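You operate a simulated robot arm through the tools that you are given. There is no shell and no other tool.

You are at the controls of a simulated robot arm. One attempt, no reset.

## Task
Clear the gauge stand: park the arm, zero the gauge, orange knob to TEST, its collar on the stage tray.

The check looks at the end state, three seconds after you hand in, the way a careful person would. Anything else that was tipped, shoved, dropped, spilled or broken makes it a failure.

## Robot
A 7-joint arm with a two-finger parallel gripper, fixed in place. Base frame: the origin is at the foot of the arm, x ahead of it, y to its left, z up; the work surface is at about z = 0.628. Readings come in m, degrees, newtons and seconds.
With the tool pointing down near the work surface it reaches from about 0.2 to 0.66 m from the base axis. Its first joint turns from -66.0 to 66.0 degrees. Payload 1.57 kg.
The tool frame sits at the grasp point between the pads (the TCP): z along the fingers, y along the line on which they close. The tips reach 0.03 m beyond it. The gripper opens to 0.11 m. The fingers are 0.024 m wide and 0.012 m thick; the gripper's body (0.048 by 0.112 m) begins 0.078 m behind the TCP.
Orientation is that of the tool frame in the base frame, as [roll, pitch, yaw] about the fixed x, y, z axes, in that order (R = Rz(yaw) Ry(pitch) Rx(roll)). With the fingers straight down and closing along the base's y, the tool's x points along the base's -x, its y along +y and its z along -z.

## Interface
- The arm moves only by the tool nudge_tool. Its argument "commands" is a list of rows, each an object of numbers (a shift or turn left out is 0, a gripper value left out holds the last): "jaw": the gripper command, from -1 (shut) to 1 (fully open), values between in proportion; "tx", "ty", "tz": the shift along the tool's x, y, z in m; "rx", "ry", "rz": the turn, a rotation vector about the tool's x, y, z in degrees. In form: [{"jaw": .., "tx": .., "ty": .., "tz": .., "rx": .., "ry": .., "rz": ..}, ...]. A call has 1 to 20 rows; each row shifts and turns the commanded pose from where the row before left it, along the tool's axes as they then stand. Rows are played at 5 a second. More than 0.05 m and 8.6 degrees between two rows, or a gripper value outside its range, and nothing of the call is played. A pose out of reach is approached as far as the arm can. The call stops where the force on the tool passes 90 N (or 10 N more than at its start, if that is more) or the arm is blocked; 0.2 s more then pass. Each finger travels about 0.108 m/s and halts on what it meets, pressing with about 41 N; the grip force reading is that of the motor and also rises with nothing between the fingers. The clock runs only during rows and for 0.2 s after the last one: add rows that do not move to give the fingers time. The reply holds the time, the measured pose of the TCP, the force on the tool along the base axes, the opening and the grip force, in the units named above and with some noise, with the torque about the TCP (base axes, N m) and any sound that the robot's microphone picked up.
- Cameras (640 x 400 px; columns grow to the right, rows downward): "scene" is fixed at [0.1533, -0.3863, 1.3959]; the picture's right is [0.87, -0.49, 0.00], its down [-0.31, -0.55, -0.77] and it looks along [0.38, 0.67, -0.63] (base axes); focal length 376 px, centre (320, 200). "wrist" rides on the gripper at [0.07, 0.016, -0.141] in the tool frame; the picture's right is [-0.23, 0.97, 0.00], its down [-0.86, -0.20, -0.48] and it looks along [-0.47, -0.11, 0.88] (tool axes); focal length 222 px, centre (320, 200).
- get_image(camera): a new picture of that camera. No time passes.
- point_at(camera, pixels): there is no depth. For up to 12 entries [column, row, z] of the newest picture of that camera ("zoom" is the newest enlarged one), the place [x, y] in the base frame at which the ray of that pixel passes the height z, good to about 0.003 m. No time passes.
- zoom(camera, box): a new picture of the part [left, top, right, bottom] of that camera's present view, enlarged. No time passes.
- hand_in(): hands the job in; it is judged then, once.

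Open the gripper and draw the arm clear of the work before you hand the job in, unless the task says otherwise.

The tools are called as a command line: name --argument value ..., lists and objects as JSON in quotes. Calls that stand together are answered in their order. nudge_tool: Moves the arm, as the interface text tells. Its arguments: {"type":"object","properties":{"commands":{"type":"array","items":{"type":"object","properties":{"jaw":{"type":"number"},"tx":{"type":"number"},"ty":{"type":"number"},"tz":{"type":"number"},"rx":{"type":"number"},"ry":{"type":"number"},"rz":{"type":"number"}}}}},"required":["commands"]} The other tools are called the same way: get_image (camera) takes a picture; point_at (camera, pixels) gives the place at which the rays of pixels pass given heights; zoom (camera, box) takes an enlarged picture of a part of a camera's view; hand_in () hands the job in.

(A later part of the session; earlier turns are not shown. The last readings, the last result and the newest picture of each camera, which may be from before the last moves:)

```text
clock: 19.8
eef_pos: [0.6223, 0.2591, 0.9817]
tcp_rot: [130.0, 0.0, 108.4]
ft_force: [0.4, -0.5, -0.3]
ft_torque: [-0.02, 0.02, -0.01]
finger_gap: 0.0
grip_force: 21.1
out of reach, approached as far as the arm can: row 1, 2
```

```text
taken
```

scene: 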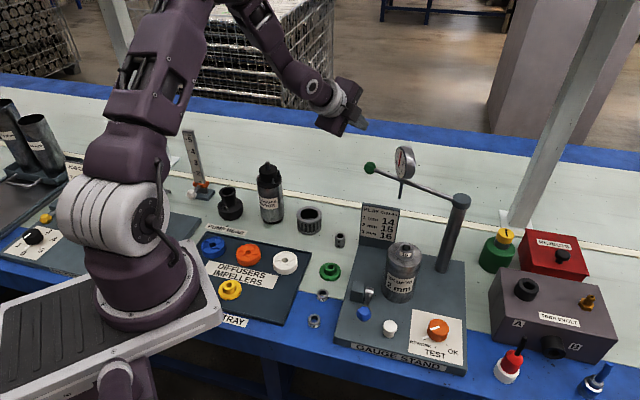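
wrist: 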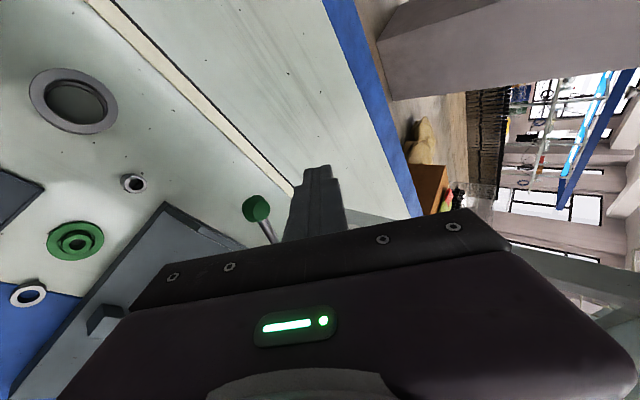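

The move back was refused as out of reach, probably a wrist limit at this yaw. I roll the tool about its own axis by -90° back to the comfortable wrist orientation, staying in this free space.

nudge_tool --commands '[{"rz": -8.2}, {"rz": -8.2}, {"rz": -8.2}, {"rz": -8.2}, {"rz": -8.2}, {"rz": -8.2}, {"rz": -8.2}, {"rz": -8.2}, {"rz": -8.2}, {"rz": -8.2}, {"rz": -8.0}, {"rz": 0}]'

get_image --camera "scene"

get_image --camera "wrist"

```text
clock: 22.4
eef_pos: [0.6222, 0.2597, 0.9828]
tcp_rot: [-179.8, 50.0, -161.3]
ft_force: [0.5, -0.5, 0.0]
ft_torque: [0.01, -0.03, 0.01]
finger_gap: 0.0
grip_force: 21.1
```

```text
taken
```

scene: 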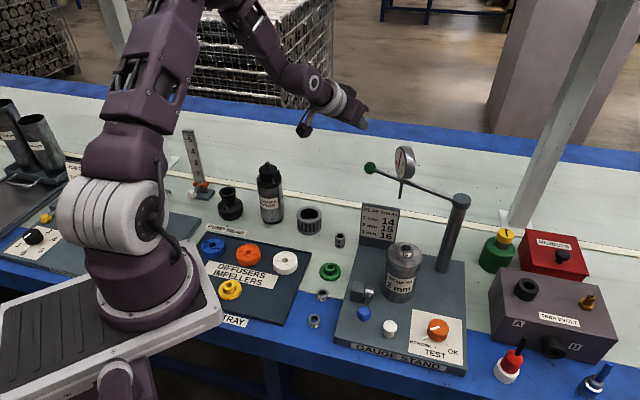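

```text
taken
```

wrist: 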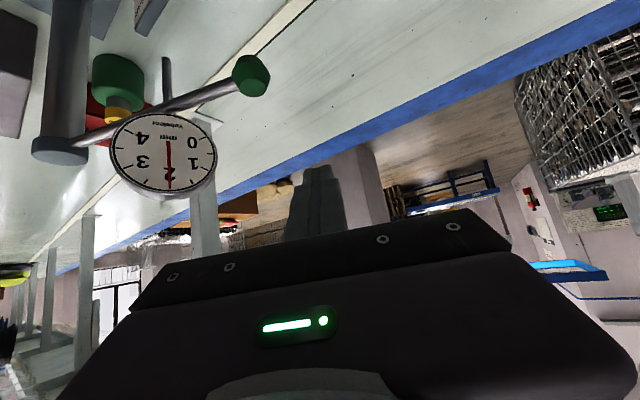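

The tool is now at heading 19° with a 50° tilt, and the gauge is visible upside-down, still reading 2. I move back toward the base and then down, so the closed tips face the ball from the robot side.

nudge_tool --commands '[{"tx": 0.0207, "ty": -0.0172, "tz": -0.0247}, {"tx": 0.0207, "ty": -0.0172, "tz": -0.0247}, {"tx": 0.0207, "ty": -0.0172, "tz": -0.0247}, {"tx": 0.036, "tz": 0.0302}, {"tx": 0.036, "tz": 0.0302}, {"tx": 0}]'

get_image --camera "scene"

get_image --camera "wrist"

```text
clock: 23.8
eef_pos: [0.5477, 0.1788, 0.8877]
tcp_rot: [180.0, 50.0, -161.6]
ft_force: [0.9, -0.3, -0.1]
ft_torque: [-0.02, 0.0, 0.01]
finger_gap: 0.0002
grip_force: 21.5
```

```text
taken
```

scene: 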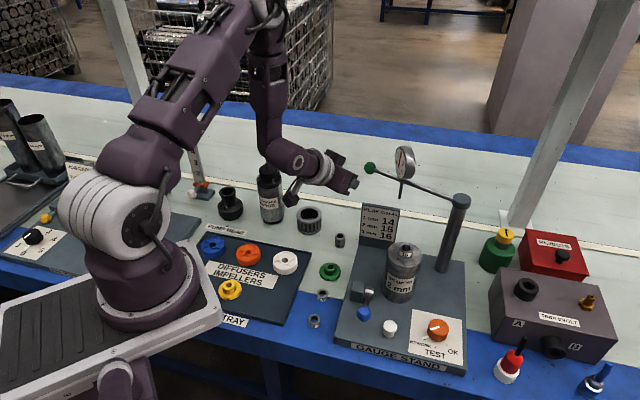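

```text
taken
```

wrist: 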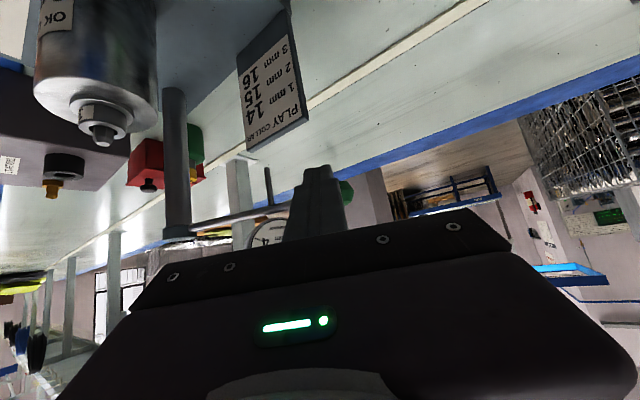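

The closed tips are at ball height, about 7 cm in front of it and 1 cm to the side. I align and approach to near contact, then push gently.

nudge_tool --commands '[{"tx": -0.0161, "ty": 0.006, "tz": 0.0191}, {"tx": -0.0129, "ty": 0.006, "tz": 0.0153}, {"tx": -0.0045, "tz": 0.0054}, {"tx": -0.0045, "tz": 0.0054}, {"tx": 0}]'

zoom --camera "scene" --box '[310, 110, 490, 230]'

get_image --camera "wrist"

```text
clock: 25.0
eef_pos: [0.6004, 0.2106, 0.8877]
tcp_rot: [180.0, 50.0, -161.5]
ft_force: [-0.3, 0.2, 0.7]
ft_torque: [0.02, 0.02, 0.01]
finger_gap: 0.0001
grip_force: 21.2
```

```text
3.33 times, centred on (400, 170) of scene
```

zoom: 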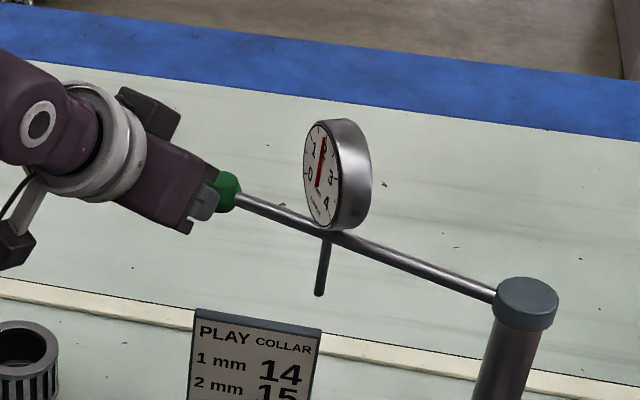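

```text
taken
```

wrist: 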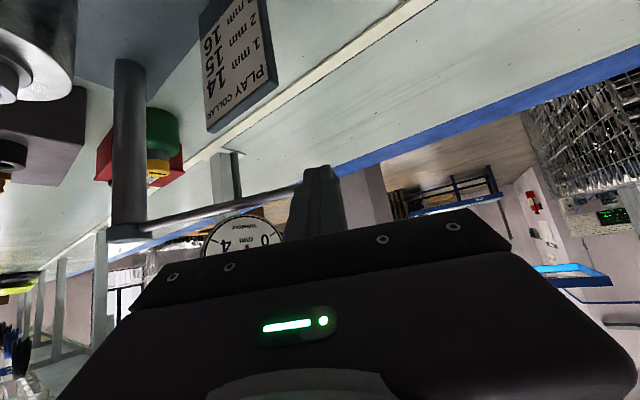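

The tips are at contact with the ball. I push along the arc in 6 mm steps.

nudge_tool --commands '[{"tx": -0.0039, "ty": 0.0006, "tz": 0.0046}, {"tx": -0.0039, "ty": 0.0006, "tz": 0.0046}, {"tx": -0.0039, "ty": 0.0003, "tz": 0.0046}, {"tx": -0.0039, "tz": 0.0046}, {"tx": 0}]'

zoom --camera "scene" --box '[310, 110, 490, 230]'

get_image --camera "wrist"

```text
clock: 26.2
eef_pos: [0.6232, 0.2193, 0.8895]
tcp_rot: [180.0, 50.0, -161.5]
ft_force: [0.0, 0.0, -0.2]
ft_torque: [0.03, 0.01, -0.01]
finger_gap: 0.0
grip_force: 21.1
```

```text
3.33 times, centred on (400, 170) of scene
```

zoom: 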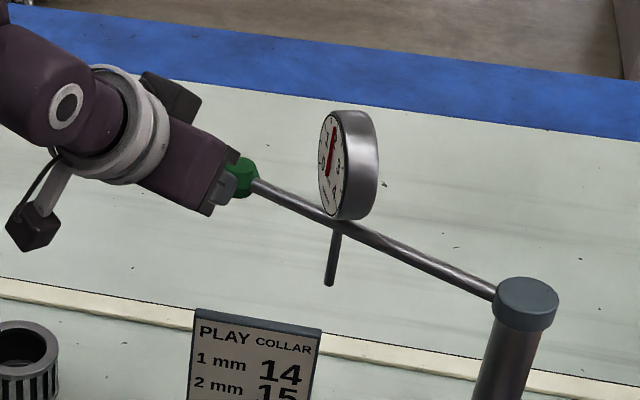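

```text
taken
```

wrist: 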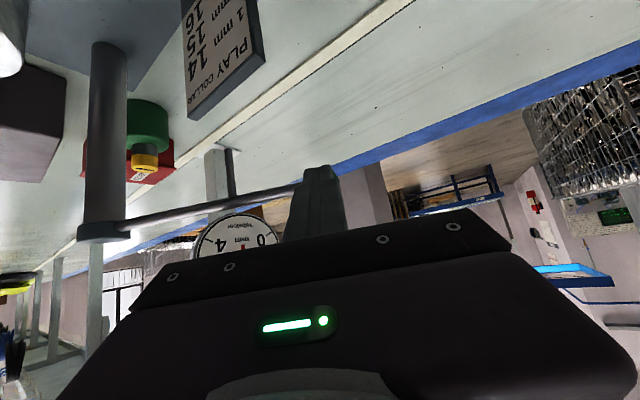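

The arm is moving smoothly and is at about 109°. I continue, curving slightly to follow the arc.

nudge_tool --commands '[{"tx": -0.0039, "ty": -0.0002, "tz": 0.0046}, {"tx": -0.0039, "ty": -0.0004, "tz": 0.0046}, {"tx": -0.0039, "ty": -0.0006, "tz": 0.0046}, {"tx": -0.0039, "ty": -0.0008, "tz": 0.0046}, {"tx": 0}]'

zoom --camera "scene" --box '[310, 110, 490, 230]'

get_image --camera "wrist"

```text
clock: 27.1
eef_pos: [0.6358, 0.2217, 0.8877]
tcp_rot: [179.9, 49.3, -161.6]
ft_force: [-57.9, -19.0, 45.9]
ft_torque: [-0.34, -0.85, 0.16]
finger_gap: 0.0001
grip_force: 21.0
stopped in row 4: the force on the tool passed its limit at 107 N (the readings are from after the stop); the commanded pose is now the measured one
```

```text
3.33 times, centred on (400, 170) of scene
```

zoom: 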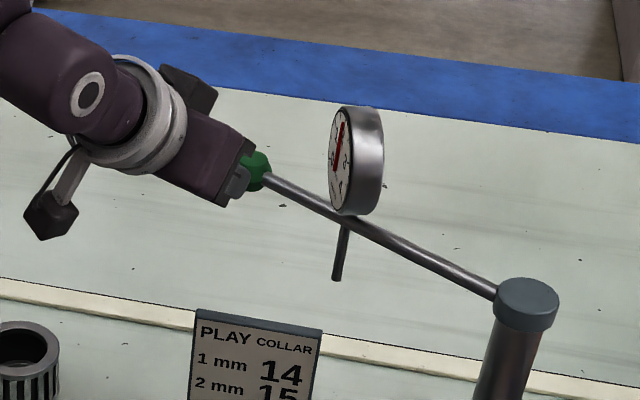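

```text
taken
```

wrist: 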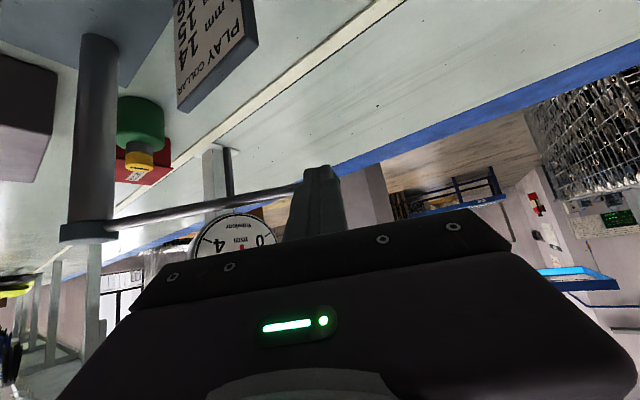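

The force jumped to 107 N with the arm at about 105°: that is the end stop, so the arm is fully swung away. The stand has not moved, as the card is at the same pixels. I back off straight away.

nudge_tool --commands '[{"tx": 0.0064, "tz": -0.0077}, {"tx": 0.0129, "tz": -0.0153}, {"tx": 0.0257, "tz": -0.0306}, {"tx": -0.0306, "tz": -0.0257}, {"tx": -0.0306, "tz": -0.0257}, {"tx": -0.0306, "tz": -0.0257}, {"tx": 0}]'

get_image --camera "scene"

zoom --camera "scene" --box '[340, 120, 500, 230]'

```text
clock: 28.7
eef_pos: [0.5726, 0.1996, 1.0063]
tcp_rot: [179.9, 49.4, -161.7]
ft_force: [-0.6, 0.3, 0.3]
ft_torque: [0.01, -0.01, 0.0]
finger_gap: 0.0
grip_force: 21.1
```

```text
taken
```

scene: 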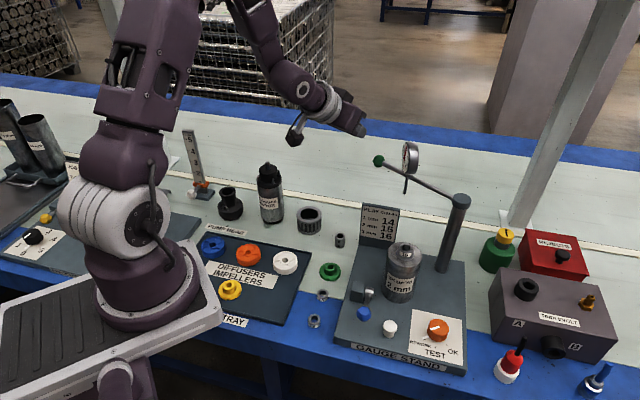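

```text
3.64 times, centred on (420, 175) of scene
```

zoom: 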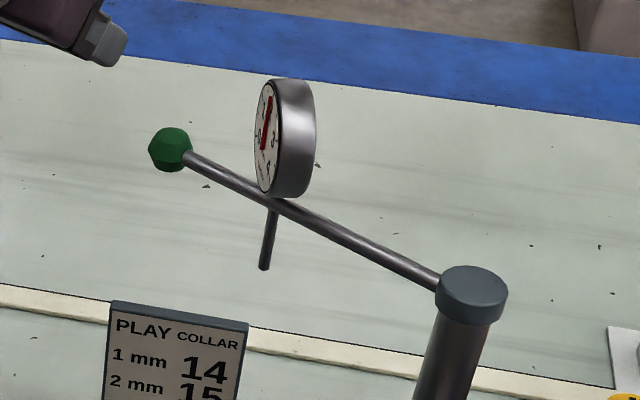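

The arm rests at its stop, with the ball at scene (379,161) and the gauge still on 2. Now I bring the tool back to vertical and move it high over the front of the stand to look at the button, knob and collar.

nudge_tool --commands '[{"ry": 8.25}, {"ry": 8.25}, {"ry": 8.25}, {"ry": 8.25}, {"ry": 8.25}, {"ry": 8.25}, {"ry": 0}]'

```text
clock: 30.3
eef_pos: [0.5732, 0.2018, 1.0064]
tcp_rot: [179.9, -0.2, -161.6]
ft_force: [-0.7, -0.5, -0.3]
ft_torque: [0.04, -0.01, 0.07]
finger_gap: 0.0002
grip_force: 21.4
```

The tool is vertical again. I translate to above the front of the stand and rotate the yaw to line up with the stand's diagonal axes.

nudge_tool --commands '[{"tx": 0.0285, "ty": -0.0394}, {"tx": 0.0285, "ty": -0.0394}, {"tx": 0.0285, "ty": -0.0394}, {"tx": 0.0285, "ty": -0.0394}, {"tx": 0.0285, "ty": -0.0394}, {"rz": -6.65}, {"rz": -6.65}, {"rz": -6.65}, {"rz": -6.65}, {"rz": 0}]'

get_image --camera "wrist"

get_image --camera "scene"

```text
clock: 32.5
eef_pos: [0.5009, -0.0317, 1.0082]
tcp_rot: [179.8, -0.1, -135.0]
ft_force: [-0.4, -0.6, 0.8]
ft_torque: [0.02, 0.0, 0.0]
finger_gap: 0.0001
grip_force: 21.3
```

```text
taken
```

wrist: 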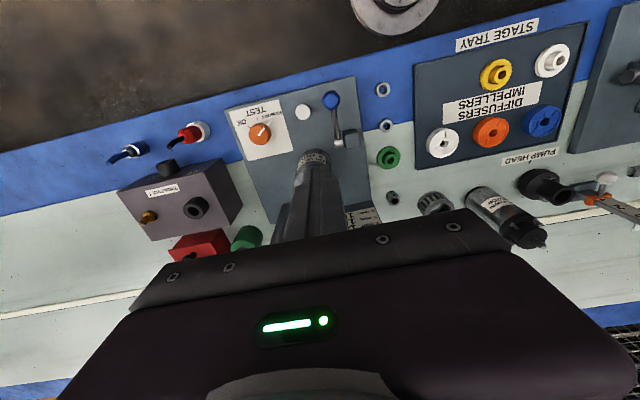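

```text
taken
```

scene: 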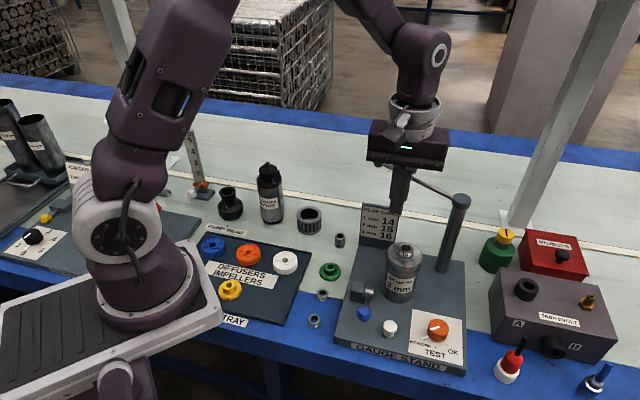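

I zoom on the stand front to locate the button and read the knob's pointer angles.

zoom --camera "wrist" --box '[220, 70, 380, 190]'

zoom --camera "scene" --box '[370, 300, 420, 350]'

zoom --camera "wrist" --box '[220, 80, 310, 170]'

```text
3.33 times, centred on (300, 130) of wrist
```

zoom: 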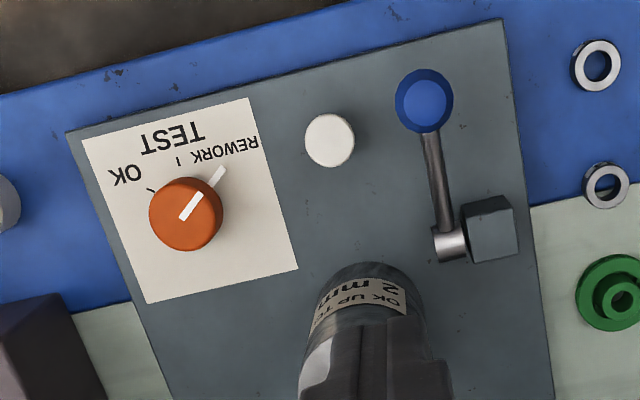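

```text
8.00 times, centred on (395, 325) of scene
```

zoom: 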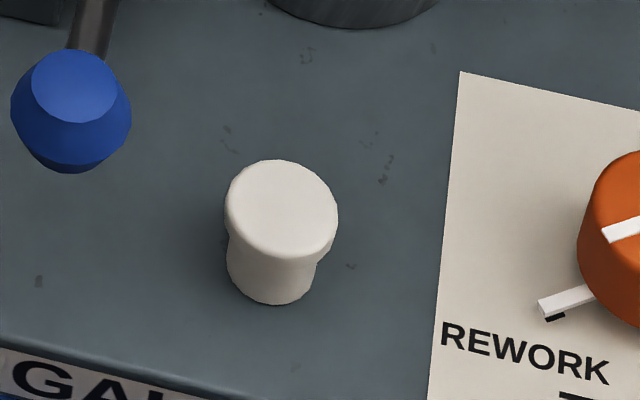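

```text
4.44 times, centred on (265, 125) of wrist
```

zoom: 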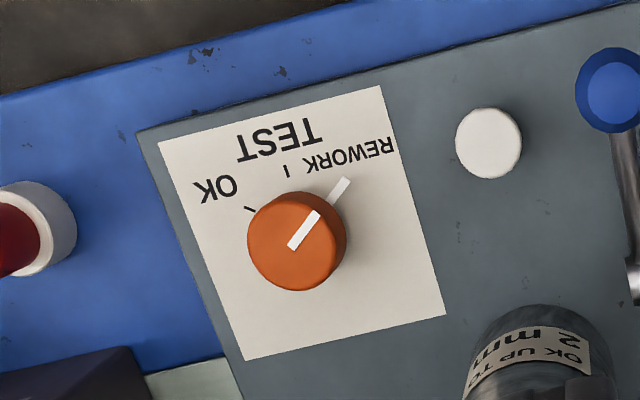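

I triangulate the button top, knob top and the shaft/collar from the two views.

point_at --camera "scene" --pixels '[[390.4, 325.9, 0.67], [390.4, 325.9, 0.69], [436.7, 326.5, 0.67], [436.7, 326.5, 0.69], [464, 368, 0.65], [334, 340, 0.65], [402.5, 248, 0.8]]'

point_at --camera "wrist" --pixels '[[303, 111.4, 0.67], [303, 111.4, 0.69], [259.5, 134, 0.67], [259.5, 134, 0.69], [224, 109, 0.65], [355, 76, 0.65]]'

```text
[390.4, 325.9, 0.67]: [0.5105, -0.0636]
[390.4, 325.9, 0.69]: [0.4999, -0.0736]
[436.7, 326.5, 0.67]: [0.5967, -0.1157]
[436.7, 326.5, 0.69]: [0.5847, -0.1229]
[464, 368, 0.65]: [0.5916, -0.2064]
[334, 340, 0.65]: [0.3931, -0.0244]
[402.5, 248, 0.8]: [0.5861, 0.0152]
```

```text
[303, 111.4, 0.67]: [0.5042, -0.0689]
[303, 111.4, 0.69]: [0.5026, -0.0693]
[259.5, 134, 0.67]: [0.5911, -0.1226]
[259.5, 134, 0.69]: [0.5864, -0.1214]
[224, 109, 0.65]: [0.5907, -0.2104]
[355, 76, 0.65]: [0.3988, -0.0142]
```

The button top is at about (0.5035, -0.0693, 0.682) and the knob top at (0.5877, -0.1214, 0.685). I get the tick mark positions around the knob to work out the turn angle.

point_at --camera "scene" --pixels '[[435.4, 347.6, 0.652], [424.5, 339.7, 0.652], [447.5, 345.0, 0.652], [426, 337.5, 0.657]]'

point_at --camera "zoom" --pixels '[[286, 171, 0.652], [250, 209, 0.652], [345, 183, 0.657], [292, 246, 0.685], [317, 216, 0.685], [297, 241, 0.685]]'

```text
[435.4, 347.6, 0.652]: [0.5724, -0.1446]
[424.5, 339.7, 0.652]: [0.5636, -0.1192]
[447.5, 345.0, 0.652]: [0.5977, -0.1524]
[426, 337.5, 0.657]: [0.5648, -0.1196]
```

```text
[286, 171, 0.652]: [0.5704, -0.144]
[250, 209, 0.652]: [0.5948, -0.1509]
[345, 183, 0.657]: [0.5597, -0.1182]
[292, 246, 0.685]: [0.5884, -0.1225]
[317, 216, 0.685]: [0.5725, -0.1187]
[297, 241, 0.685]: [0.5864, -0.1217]
```

The geometry is consistent: ticks centred at about (0.590, -0.125), REWORK at ~168°, TEST at ~225° and OK at ~282°, so the knob needs about 57° counter-clockwise. First the white button: I position the closed tips above it and descend to about 2 cm above.

nudge_tool --commands '[{"tx": 0.0247, "ty": -0.0284}, {"tz": 0.048}, {"tz": 0.048}, {"tz": 0.048}, {"tz": 0.048}, {"tz": 0.048}, {"tz": 0.03}, {"tz": 0}]'

zoom --camera "scene" --box '[340, 240, 460, 360]'

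get_image --camera "wrist"

```text
clock: 34.3
eef_pos: [0.5017, -0.0684, 0.7399]
tcp_rot: [179.9, -0.1, -134.9]
ft_force: [0.1, 0.2, 0.1]
ft_torque: [-0.01, 0.03, 0.02]
finger_gap: 0.0001
grip_force: 21.1
```

```text
3.33 times, centred on (400, 300) of scene
```

zoom: 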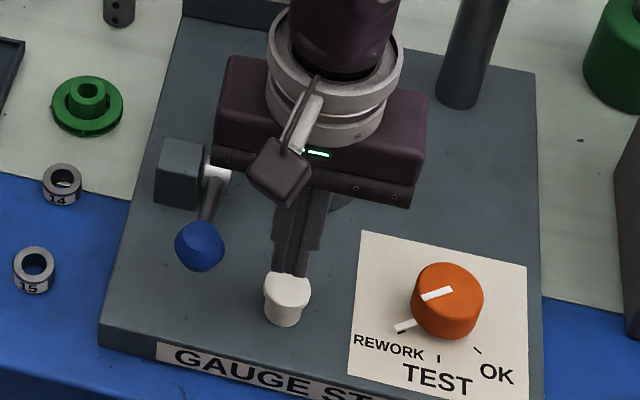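

```text
taken
```

wrist: 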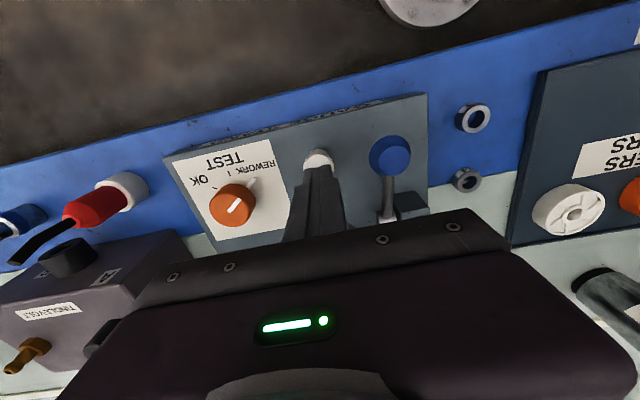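

The tips are above the white button at wrist (318,160). I press down slowly, watching the force.

nudge_tool --commands '[{"tz": 0.01}, {"tz": 0.008}, {"tz": 0.004}, {"tz": 0.003}, {"tz": 0.002}, {"tz": 0}]'

zoom --camera "scene" --box '[370, 290, 420, 350]'

zoom --camera "scene" --box '[360, 130, 440, 190]'

```text
clock: 35.7
eef_pos: [0.5018, -0.0675, 0.7105]
tcp_rot: [179.8, -0.1, -135.0]
ft_force: [1.4, -0.2, 0.6]
ft_torque: [-0.01, -0.03, 0.0]
finger_gap: 0.0
grip_force: 20.9
```

```text
6.67 times, centred on (395, 320) of scene
```

zoom: 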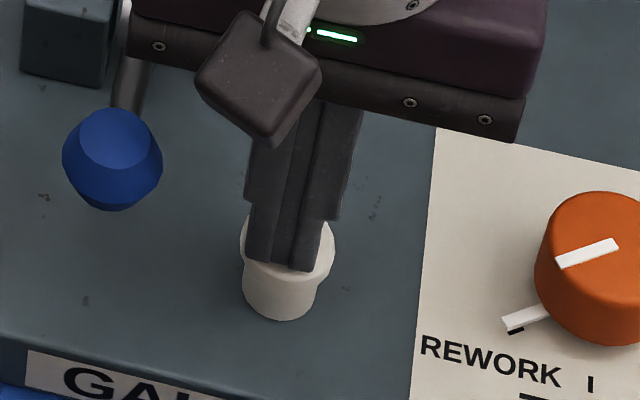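

```text
6.67 times, centred on (400, 160) of scene
```

zoom: 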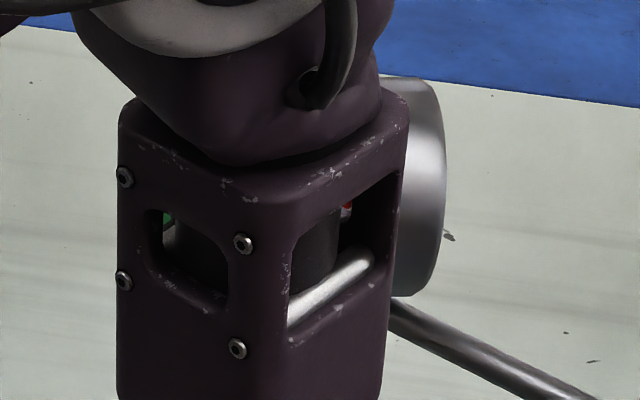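

The tips are about at the button top with no clear force yet. I press further in 1.5 mm steps.

nudge_tool --commands '[{"tz": 0.0015}, {"tz": 0.0015}, {"tz": 0.0015}, {"tz": 0}]'

zoom --camera "scene" --box '[370, 290, 420, 350]'

```text
clock: 36.7
eef_pos: [0.5022, -0.0699, 0.707]
tcp_rot: [179.9, -0.2, -135.0]
ft_force: [0.2, 0.2, 0.6]
ft_torque: [-0.02, 0.02, 0.01]
finger_gap: 0.0
grip_force: 21.2
```

```text
6.67 times, centred on (395, 320) of scene
```

zoom: 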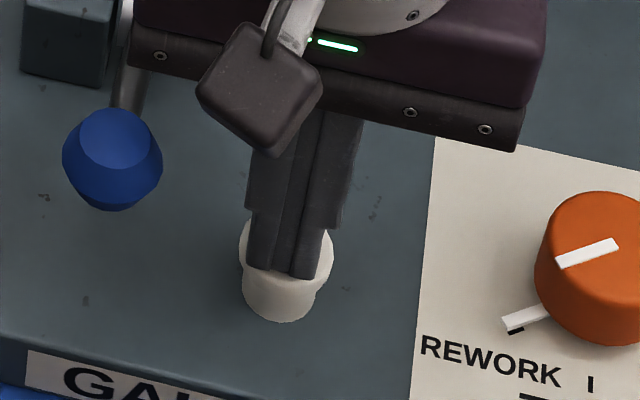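

There is still no contact force. I keep pressing in small steps.

nudge_tool --commands '[{"tz": 0.0015}, {"tz": 0.0015}, {"tz": 0.0015}, {"tz": 0}]'

zoom --camera "scene" --box '[370, 290, 420, 350]'

```text
clock: 37.7
eef_pos: [0.5012, -0.0678, 0.7028]
tcp_rot: [179.8, -0.1, -134.9]
ft_force: [1.5, -0.3, 3.6]
ft_torque: [0.0, -0.05, -0.02]
finger_gap: 0.0
grip_force: 21.3
heard: click
```

```text
6.67 times, centred on (395, 320) of scene
```

zoom: 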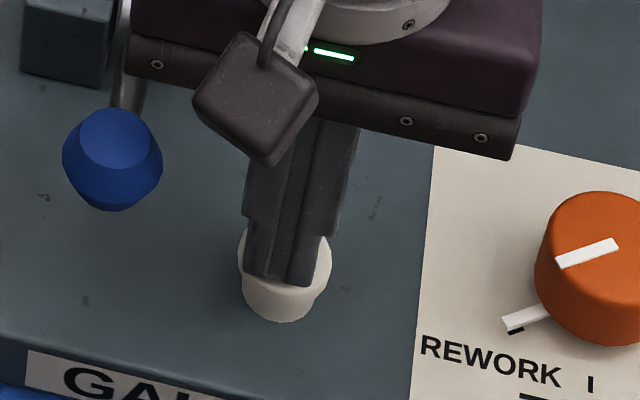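

A click was heard, with a light force of 3.6 N, so the button was pressed. I lift off and look at the gauge.

nudge_tool --commands '[{"tz": -0.005}, {"tz": -0.02}, {"tz": -0.045}, {"tz": -0.045}, {"tz": -0.045}, {"tz": -0.045}, {"tz": 0}]'

get_image --camera "scene"

get_image --camera "wrist"

```text
clock: 39.3
eef_pos: [0.5033, -0.0664, 0.9046]
tcp_rot: [179.8, -0.2, -135.1]
ft_force: [-0.6, -0.8, -0.1]
ft_torque: [-0.02, 0.01, 0.0]
finger_gap: 0.0002
grip_force: 21.0
```

```text
taken
```

scene: 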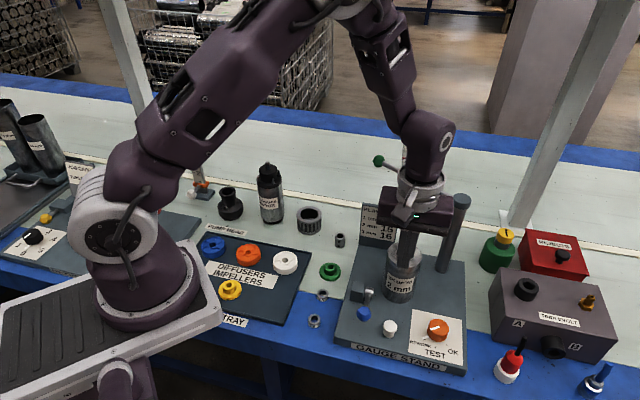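

```text
taken
```

wrist: 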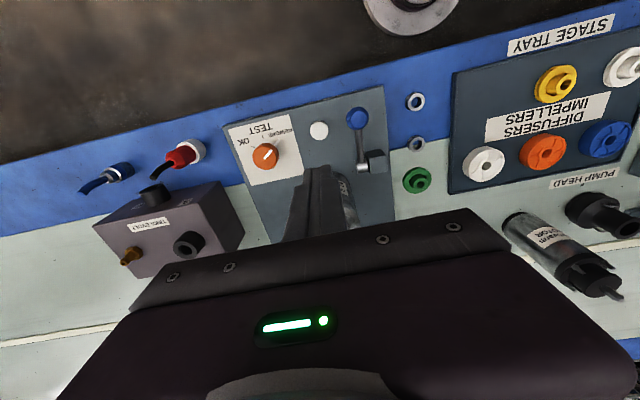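

The gauge is hidden behind the robot's forearm from here. I move on above the orange knob with the jaw opening and the yaw turned to 150°, which should also clear the view of the gauge.

nudge_tool --commands '[{"tx": -0.0069, "ty": -0.0335}, {"tx": -0.0069, "ty": -0.0335}, {"tx": -0.0069, "ty": -0.0335, "jaw": 0.36}, {"rz": 8.33}, {"rz": 8.33}, {"rz": 8.33}, {"rz": 8.33}, {"rz": 8.33}, {"rz": 8.33}, {"rz": 8.33}, {"rz": 8.33}, {"rz": 8.33}, {"rz": 0}]'

get_image --camera "scene"

get_image --camera "wrist"

```text
clock: 42.1
eef_pos: [0.5886, -0.1247, 0.9074]
tcp_rot: [-179.9, -0.2, 149.8]
ft_force: [0.1, -0.3, -0.1]
ft_torque: [-0.02, -0.01, -0.01]
finger_gap: 0.075
grip_force: 0.1
```

```text
taken
```

scene: 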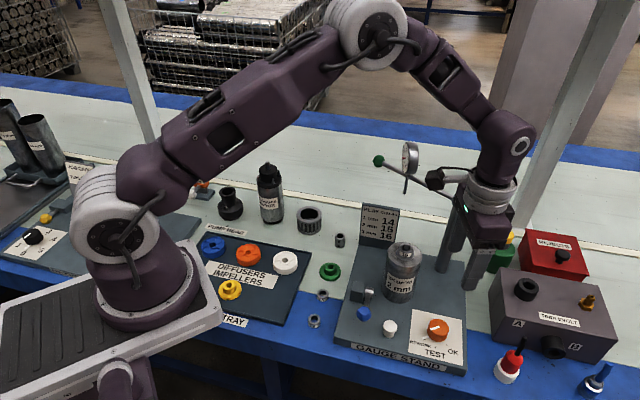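

```text
taken
```

wrist: 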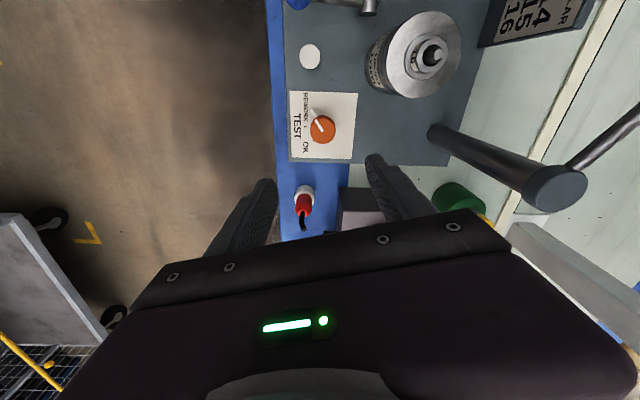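

I zoom on the gauge to check its reading and on the knob to refine its centre.

zoom --camera "scene" --box '[370, 130, 440, 200]'

zoom --camera "wrist" --box '[270, 70, 390, 190]'

zoom --camera "scene" --box '[410, 240, 560, 390]'

```text
5.71 times, centred on (405, 165) of scene
```

zoom: 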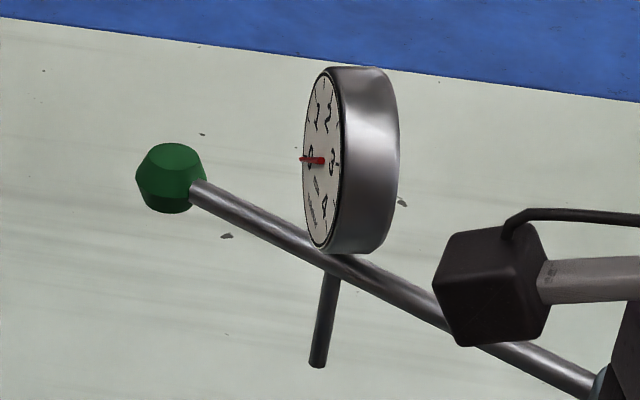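

```text
3.33 times, centred on (330, 130) of wrist
```

zoom: 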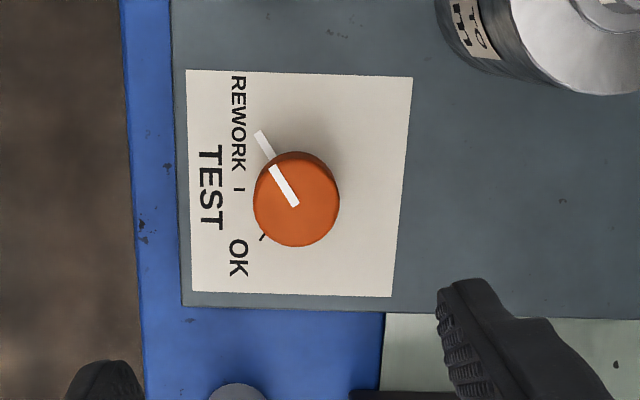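

```text
2.67 times, centred on (485, 315) of scene
```

zoom: 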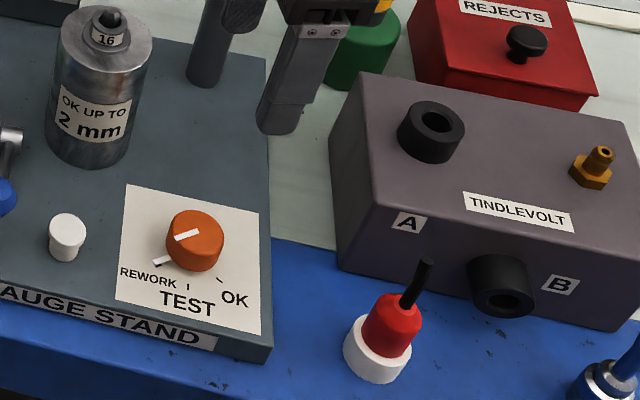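

The gauge needle now points at 0. I refine the knob centre and check the box corner's position before descending on the knob.

point_at --camera "wrist" --pixels '[[322.8, 129.4, 0.685], [322.8, 129.4, 0.68], [305.7, 126.5, 0.652], [312.5, 141, 0.652]]'

point_at --camera "scene" --pixels '[[503, 317.6, 0.72], [503, 317.6, 0.75], [497, 268, 0.72], [510, 367, 0.66]]'

```text
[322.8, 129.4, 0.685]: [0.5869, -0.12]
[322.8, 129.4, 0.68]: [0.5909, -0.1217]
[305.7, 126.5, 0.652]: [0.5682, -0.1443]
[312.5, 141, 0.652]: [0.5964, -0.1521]
```

```text
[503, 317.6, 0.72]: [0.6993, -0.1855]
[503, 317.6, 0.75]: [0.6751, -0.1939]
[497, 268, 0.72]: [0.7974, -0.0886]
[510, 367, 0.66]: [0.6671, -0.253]
```

The box corner is about 12 cm from the knob, so there is room. I descend over the knob to about 2 cm above the grasp height and check.

nudge_tool --commands '[{"tx": 0.001, "ty": 0.0017}, {"tz": 0.048}, {"tz": 0.048}, {"tz": 0.048}, {"tz": 0.04}, {"tz": 0}]'

get_image --camera "wrist"

zoom --camera "scene" --box '[380, 260, 500, 380]'

```text
clock: 43.5
eef_pos: [0.5879, -0.1234, 0.7193]
tcp_rot: [-180.0, -0.3, 150.0]
ft_force: [-0.4, -0.3, 0.3]
ft_torque: [-0.02, 0.02, 0.01]
finger_gap: 0.0751
grip_force: 0.0
```

```text
taken
```

wrist: 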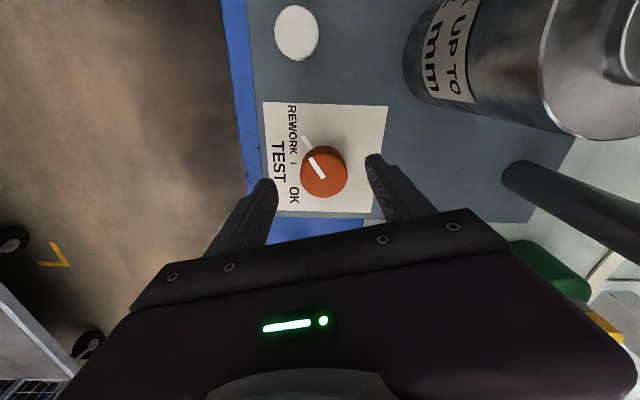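

```text
3.33 times, centred on (440, 320) of scene
```

zoom: 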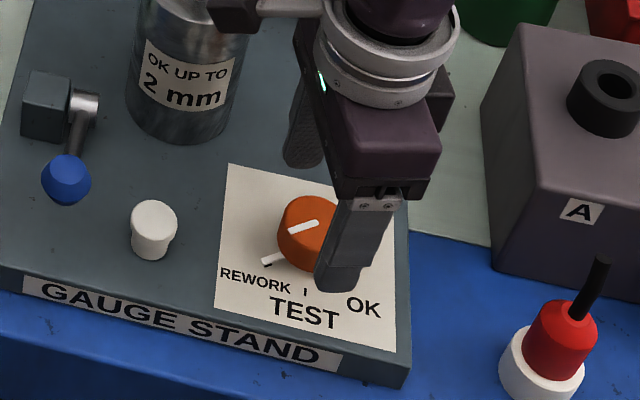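

In the wrist view the knob (324,172) is midway between the fingers (278 and 367). I verify its position in the base frame from this close view.

zoom --camera "wrist" --box '[250, 120, 400, 220]'

point_at --camera "wrist" --pixels '[[323, 168, 0.685], [324, 172, 0.685], [301, 172, 0.685], [346, 172, 0.685], [293, 163, 0.652]]'

```text
4.00 times, centred on (325, 170) of wrist
```

zoom: 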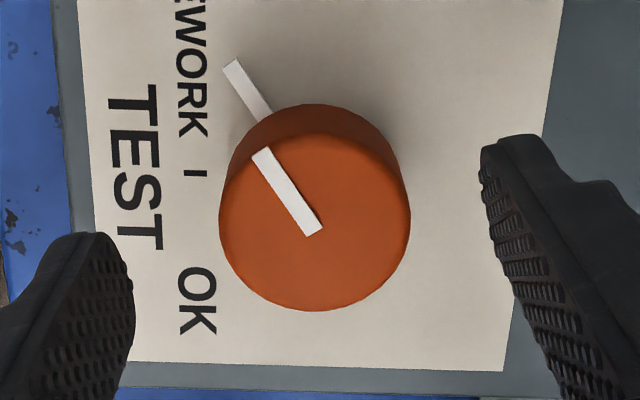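

```text
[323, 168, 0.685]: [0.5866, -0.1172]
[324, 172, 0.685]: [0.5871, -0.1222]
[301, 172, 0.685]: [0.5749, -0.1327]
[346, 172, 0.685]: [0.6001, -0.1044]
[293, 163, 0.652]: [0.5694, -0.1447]
```

The knob is centred under the TCP within about 2 mm. I descend to grasp height, with the tips about 15 mm above the panel, and close on the knob.

nudge_tool --commands '[{"tz": 0.012}, {"tz": 0.01}, {"tz": 0}, {"jaw": -1}, {"jaw": -1}, {"jaw": -1}]'

zoom --camera "scene" --box '[380, 260, 500, 380]'

zoom --camera "wrist" --box '[250, 120, 400, 220]'

```text
clock: 44.9
eef_pos: [0.5887, -0.1193, 0.6993]
tcp_rot: [179.8, -0.2, 149.9]
ft_force: [11.0, 17.2, -9.2]
ft_torque: [0.5, -0.56, 0.05]
finger_gap: 0.0411
grip_force: 44.8
```

```text
3.33 times, centred on (440, 320) of scene
```

zoom: 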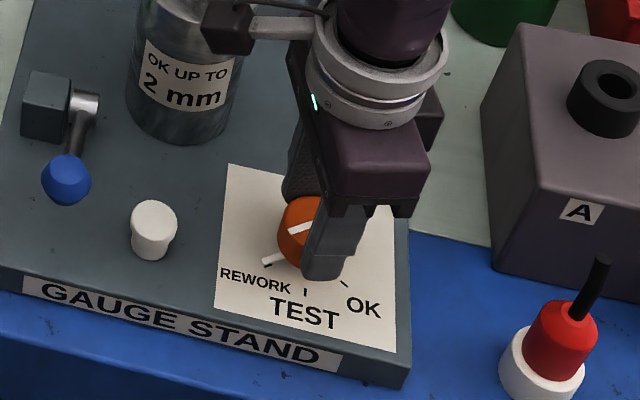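

```text
4.00 times, centred on (325, 170) of wrist
```

zoom: 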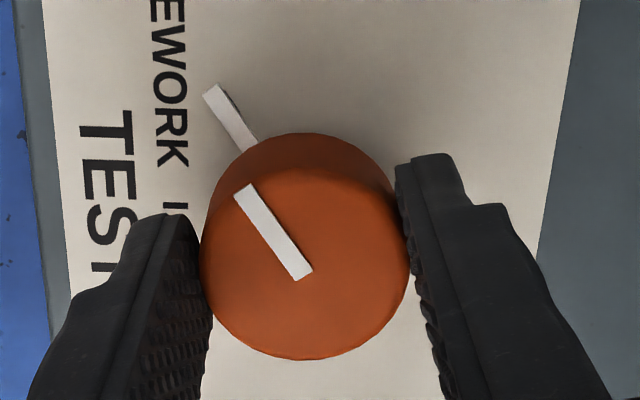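

The knob is held with a gap of 0.041 m, but there is a side force of about 20 N along the tool's +y, so the grasp is slightly off centre. I shift a few mm along +y to relieve it before turning.

nudge_tool --commands '[{"ty": 0.0025}, {"ty": 0}]'

```text
clock: 45.5
eef_pos: [0.5896, -0.1207, 0.7]
tcp_rot: [-179.9, -0.2, 150.1]
ft_force: [4.1, 11.4, -8.7]
ft_torque: [0.4, -0.21, 0.04]
finger_gap: 0.0412
grip_force: 44.7
```

The side force dropped from 20 to 12 N with a 2.5 mm shift. I shift a little more in the same direction.

nudge_tool --commands '[{"ty": 0.002}, {"ty": 0.0015}, {"ty": 0}]'

```text
clock: 46.3
eef_pos: [0.589, -0.1211, 0.6986]
tcp_rot: [-179.6, -0.3, 150.1]
ft_force: [-9.1, -16.9, -8.5]
ft_torque: [-0.63, 0.38, -0.1]
finger_gap: 0.041
grip_force: 44.6
```

That overshot to -19 N. I go back by about 2 mm to centre.

nudge_tool --commands '[{"ty": -0.0019}, {"ty": 0}]'

```text
clock: 46.9
eef_pos: [0.5895, -0.1196, 0.6995]
tcp_rot: [-179.8, -0.2, 150.0]
ft_force: [-7.6, -23.0, -19.5]
ft_torque: [-0.86, 0.14, -0.07]
finger_gap: 0.0406
grip_force: 45.2
```

The forces do not settle cleanly, so I release the knob and re-centre using a fresh close view.

nudge_tool --commands '[{"jaw": 0.2}, {"jaw": 0.2}, {"jaw": 0.2}]'

zoom --camera "wrist" --box '[250, 120, 400, 220]'

zoom --camera "scene" --box '[380, 260, 500, 380]'

```text
clock: 47.7
eef_pos: [0.5904, -0.1178, 0.7005]
tcp_rot: [-180.0, -0.2, 150.0]
ft_force: [-0.8, -0.9, 0.9]
ft_torque: [0.0, 0.03, -0.02]
finger_gap: 0.0659
grip_force: 0.0
```

```text
4.00 times, centred on (325, 170) of wrist
```

zoom: 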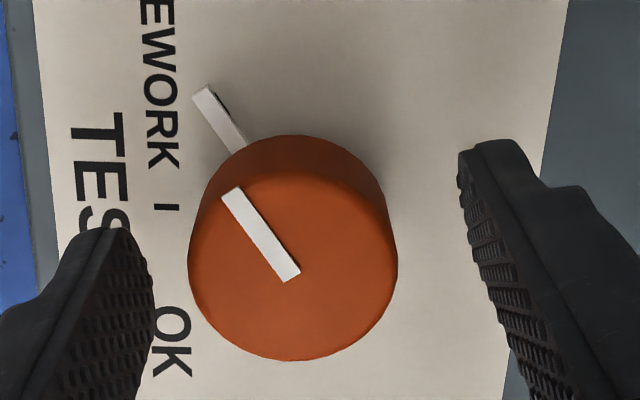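

```text
3.33 times, centred on (440, 320) of scene
```

zoom: 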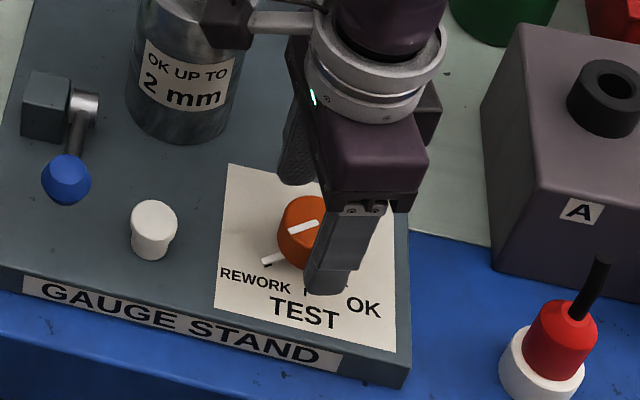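

Free of contact, the knob's centre (zoom x≈292) is left of the finger midpoint (≈306), so I need about -2.5 mm in tool y. I check the knob position along the other axis.

point_at --camera "wrist" --pixels '[[318, 185, 0.685], [318, 185, 0.683], [295, 185, 0.685], [344, 185, 0.685], [318, 208, 0.683]]'

```text
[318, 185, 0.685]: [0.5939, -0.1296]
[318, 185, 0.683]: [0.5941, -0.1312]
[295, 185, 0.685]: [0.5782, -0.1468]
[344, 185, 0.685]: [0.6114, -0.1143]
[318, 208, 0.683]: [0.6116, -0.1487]
```

By my own projection the knob is at about (0, -2 mm) in tool x,y from the TCP, so only a -2 mm shift along y is needed. I apply it and close again.

nudge_tool --commands '[{"ty": -0.0022}, {"ty": 0}, {"jaw": -1}, {"jaw": -1}, {"jaw": -1}]'

zoom --camera "wrist" --box '[250, 120, 400, 220]'

```text
clock: 48.9
eef_pos: [0.5882, -0.1206, 0.7003]
tcp_rot: [-179.8, -0.2, 150.0]
ft_force: [1.5, 3.3, -0.9]
ft_torque: [0.09, -0.02, 0.0]
finger_gap: 0.0407
grip_force: 44.2
```

```text
4.00 times, centred on (325, 170) of wrist
```

zoom: 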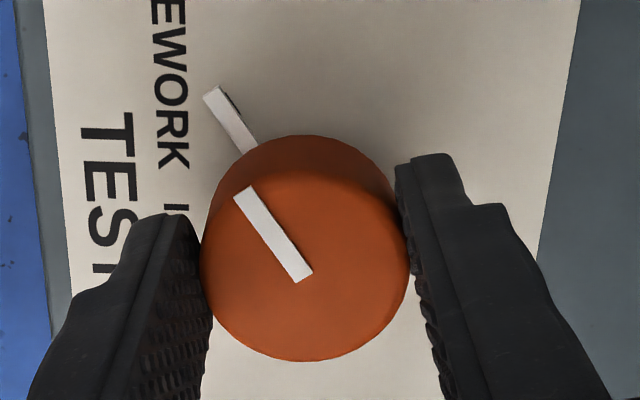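

Now the side force is only about 3 N, so the grasp is centred. I turn the knob counter-clockwise (tool rz negative), first by 30°, and check.

nudge_tool --commands '[{"rz": -5}, {"rz": -5}, {"rz": -5}, {"rz": -5}, {"rz": -5}, {"rz": -5}, {"rz": 0}]'

zoom --camera "wrist" --box '[250, 120, 400, 220]'

zoom --camera "scene" --box '[400, 290, 480, 370]'

```text
clock: 50.5
eef_pos: [0.5878, -0.122, 0.7006]
tcp_rot: [-179.9, -0.3, -179.9]
ft_force: [-5.4, -12.8, -2.4]
ft_torque: [-0.43, 0.42, -0.02]
finger_gap: 0.0409
grip_force: 45.1
```

```text
4.00 times, centred on (325, 170) of wrist
```

zoom: 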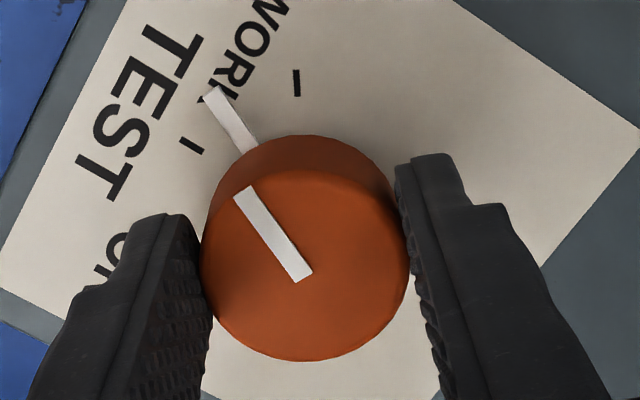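

```text
5.00 times, centred on (440, 330) of scene
```

zoom: 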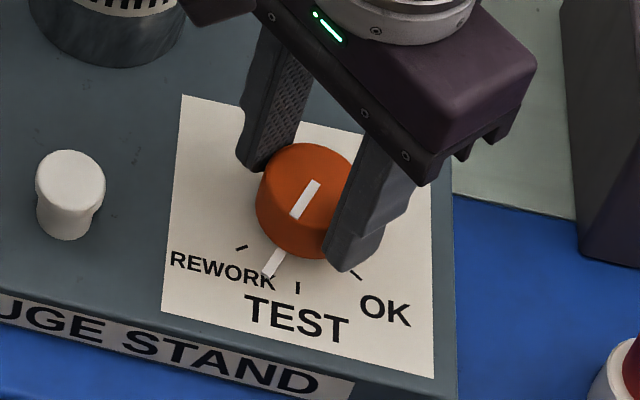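

The knob follows: the pointer has moved 30° and needs about 27° more to the TEST tick. I relieve the small side force and turn another 24°.

nudge_tool --commands '[{"ty": -0.001}, {"rz": -5}, {"rz": -5}, {"rz": -5}, {"rz": -5}, {"rz": -4}, {"rz": 0}]'

zoom --camera "wrist" --box '[250, 120, 400, 220]'

zoom --camera "scene" --box '[400, 290, 480, 370]'

```text
clock: 52.1
eef_pos: [0.5876, -0.1234, 0.6994]
tcp_rot: [180.0, -0.2, -156.0]
ft_force: [2.1, -25.2, -19.9]
ft_torque: [-0.74, -0.1, -0.07]
finger_gap: 0.041
grip_force: 45.1
```

```text
4.00 times, centred on (325, 170) of wrist
```

zoom: 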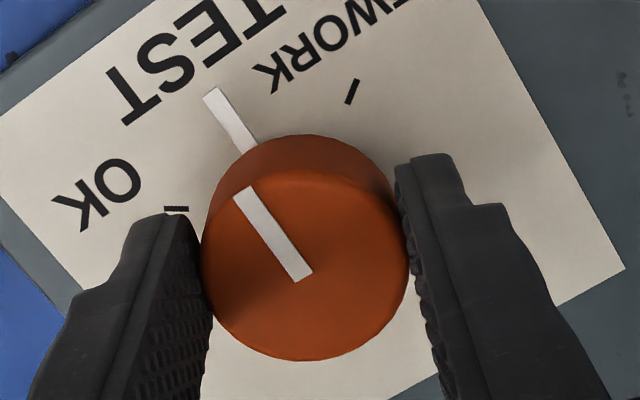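

```text
5.00 times, centred on (440, 330) of scene
```

zoom: 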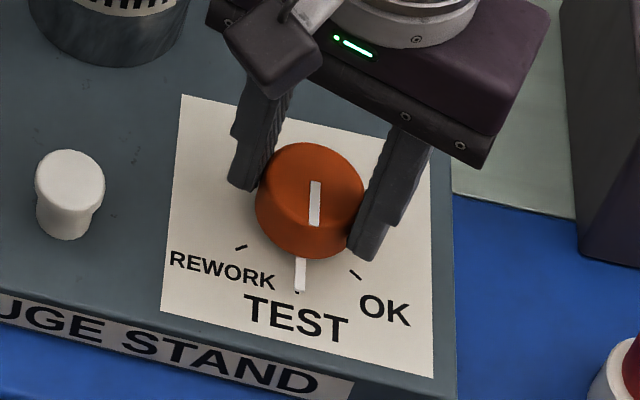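

The pointer is almost on the TEST tick, at (298,290) in the zoom. I look closer to judge the remaining angle.

zoom --camera "scene" --box '[415, 320, 455, 360]'

zoom --camera "wrist" --box '[280, 120, 360, 200]'

```text
10.00 times, centred on (435, 340) of scene
```

zoom: 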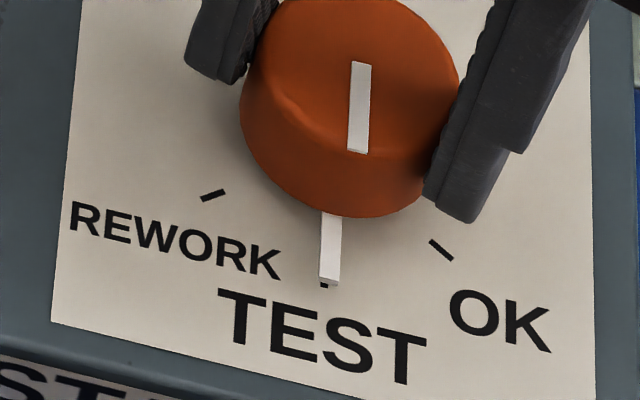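

```text
5.00 times, centred on (320, 160) of wrist
```

zoom: 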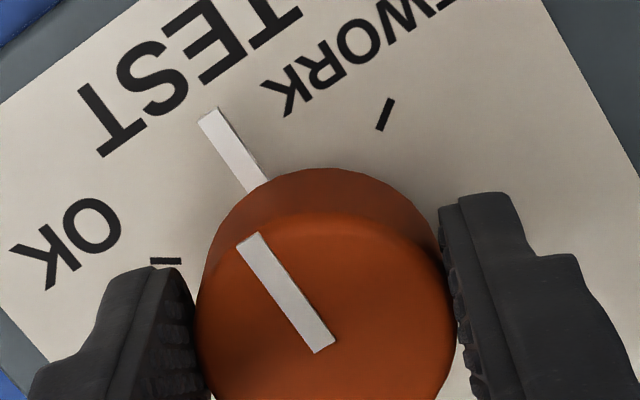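

The pointer covers the TEST tick: by projection it is within about 1° of the bisector of the REWORK and OK ticks. I release the knob and lift away.

nudge_tool --commands '[{"jaw": 0.3}, {"jaw": 0.3}, {"jaw": 0.3}, {"tz": -0.02}, {"tz": -0.045}, {"tz": -0.045}, {"tz": -0.045}, {"tz": -0.04}, {"tz": 0}]'

zoom --camera "scene" --box '[415, 310, 465, 360]'

get_image --camera "wrist"

get_image --camera "scene"

```text
clock: 54.1
eef_pos: [0.5894, -0.1218, 0.8963]
tcp_rot: [179.9, -0.2, -156.1]
ft_force: [0.5, -0.2, 0.7]
ft_torque: [-0.03, 0.02, 0.0]
finger_gap: 0.0715
grip_force: 0.1
```

```text
8.00 times, centred on (440, 335) of scene
```

zoom: 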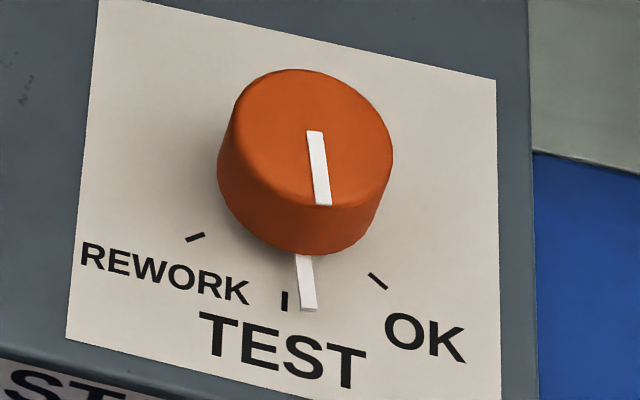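

```text
taken
```

wrist: 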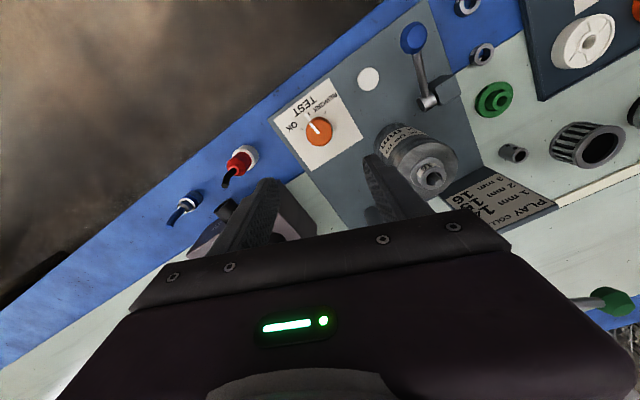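

```text
taken
```

scene: 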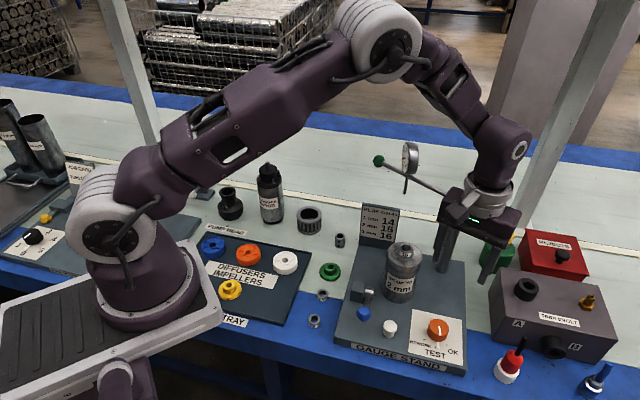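

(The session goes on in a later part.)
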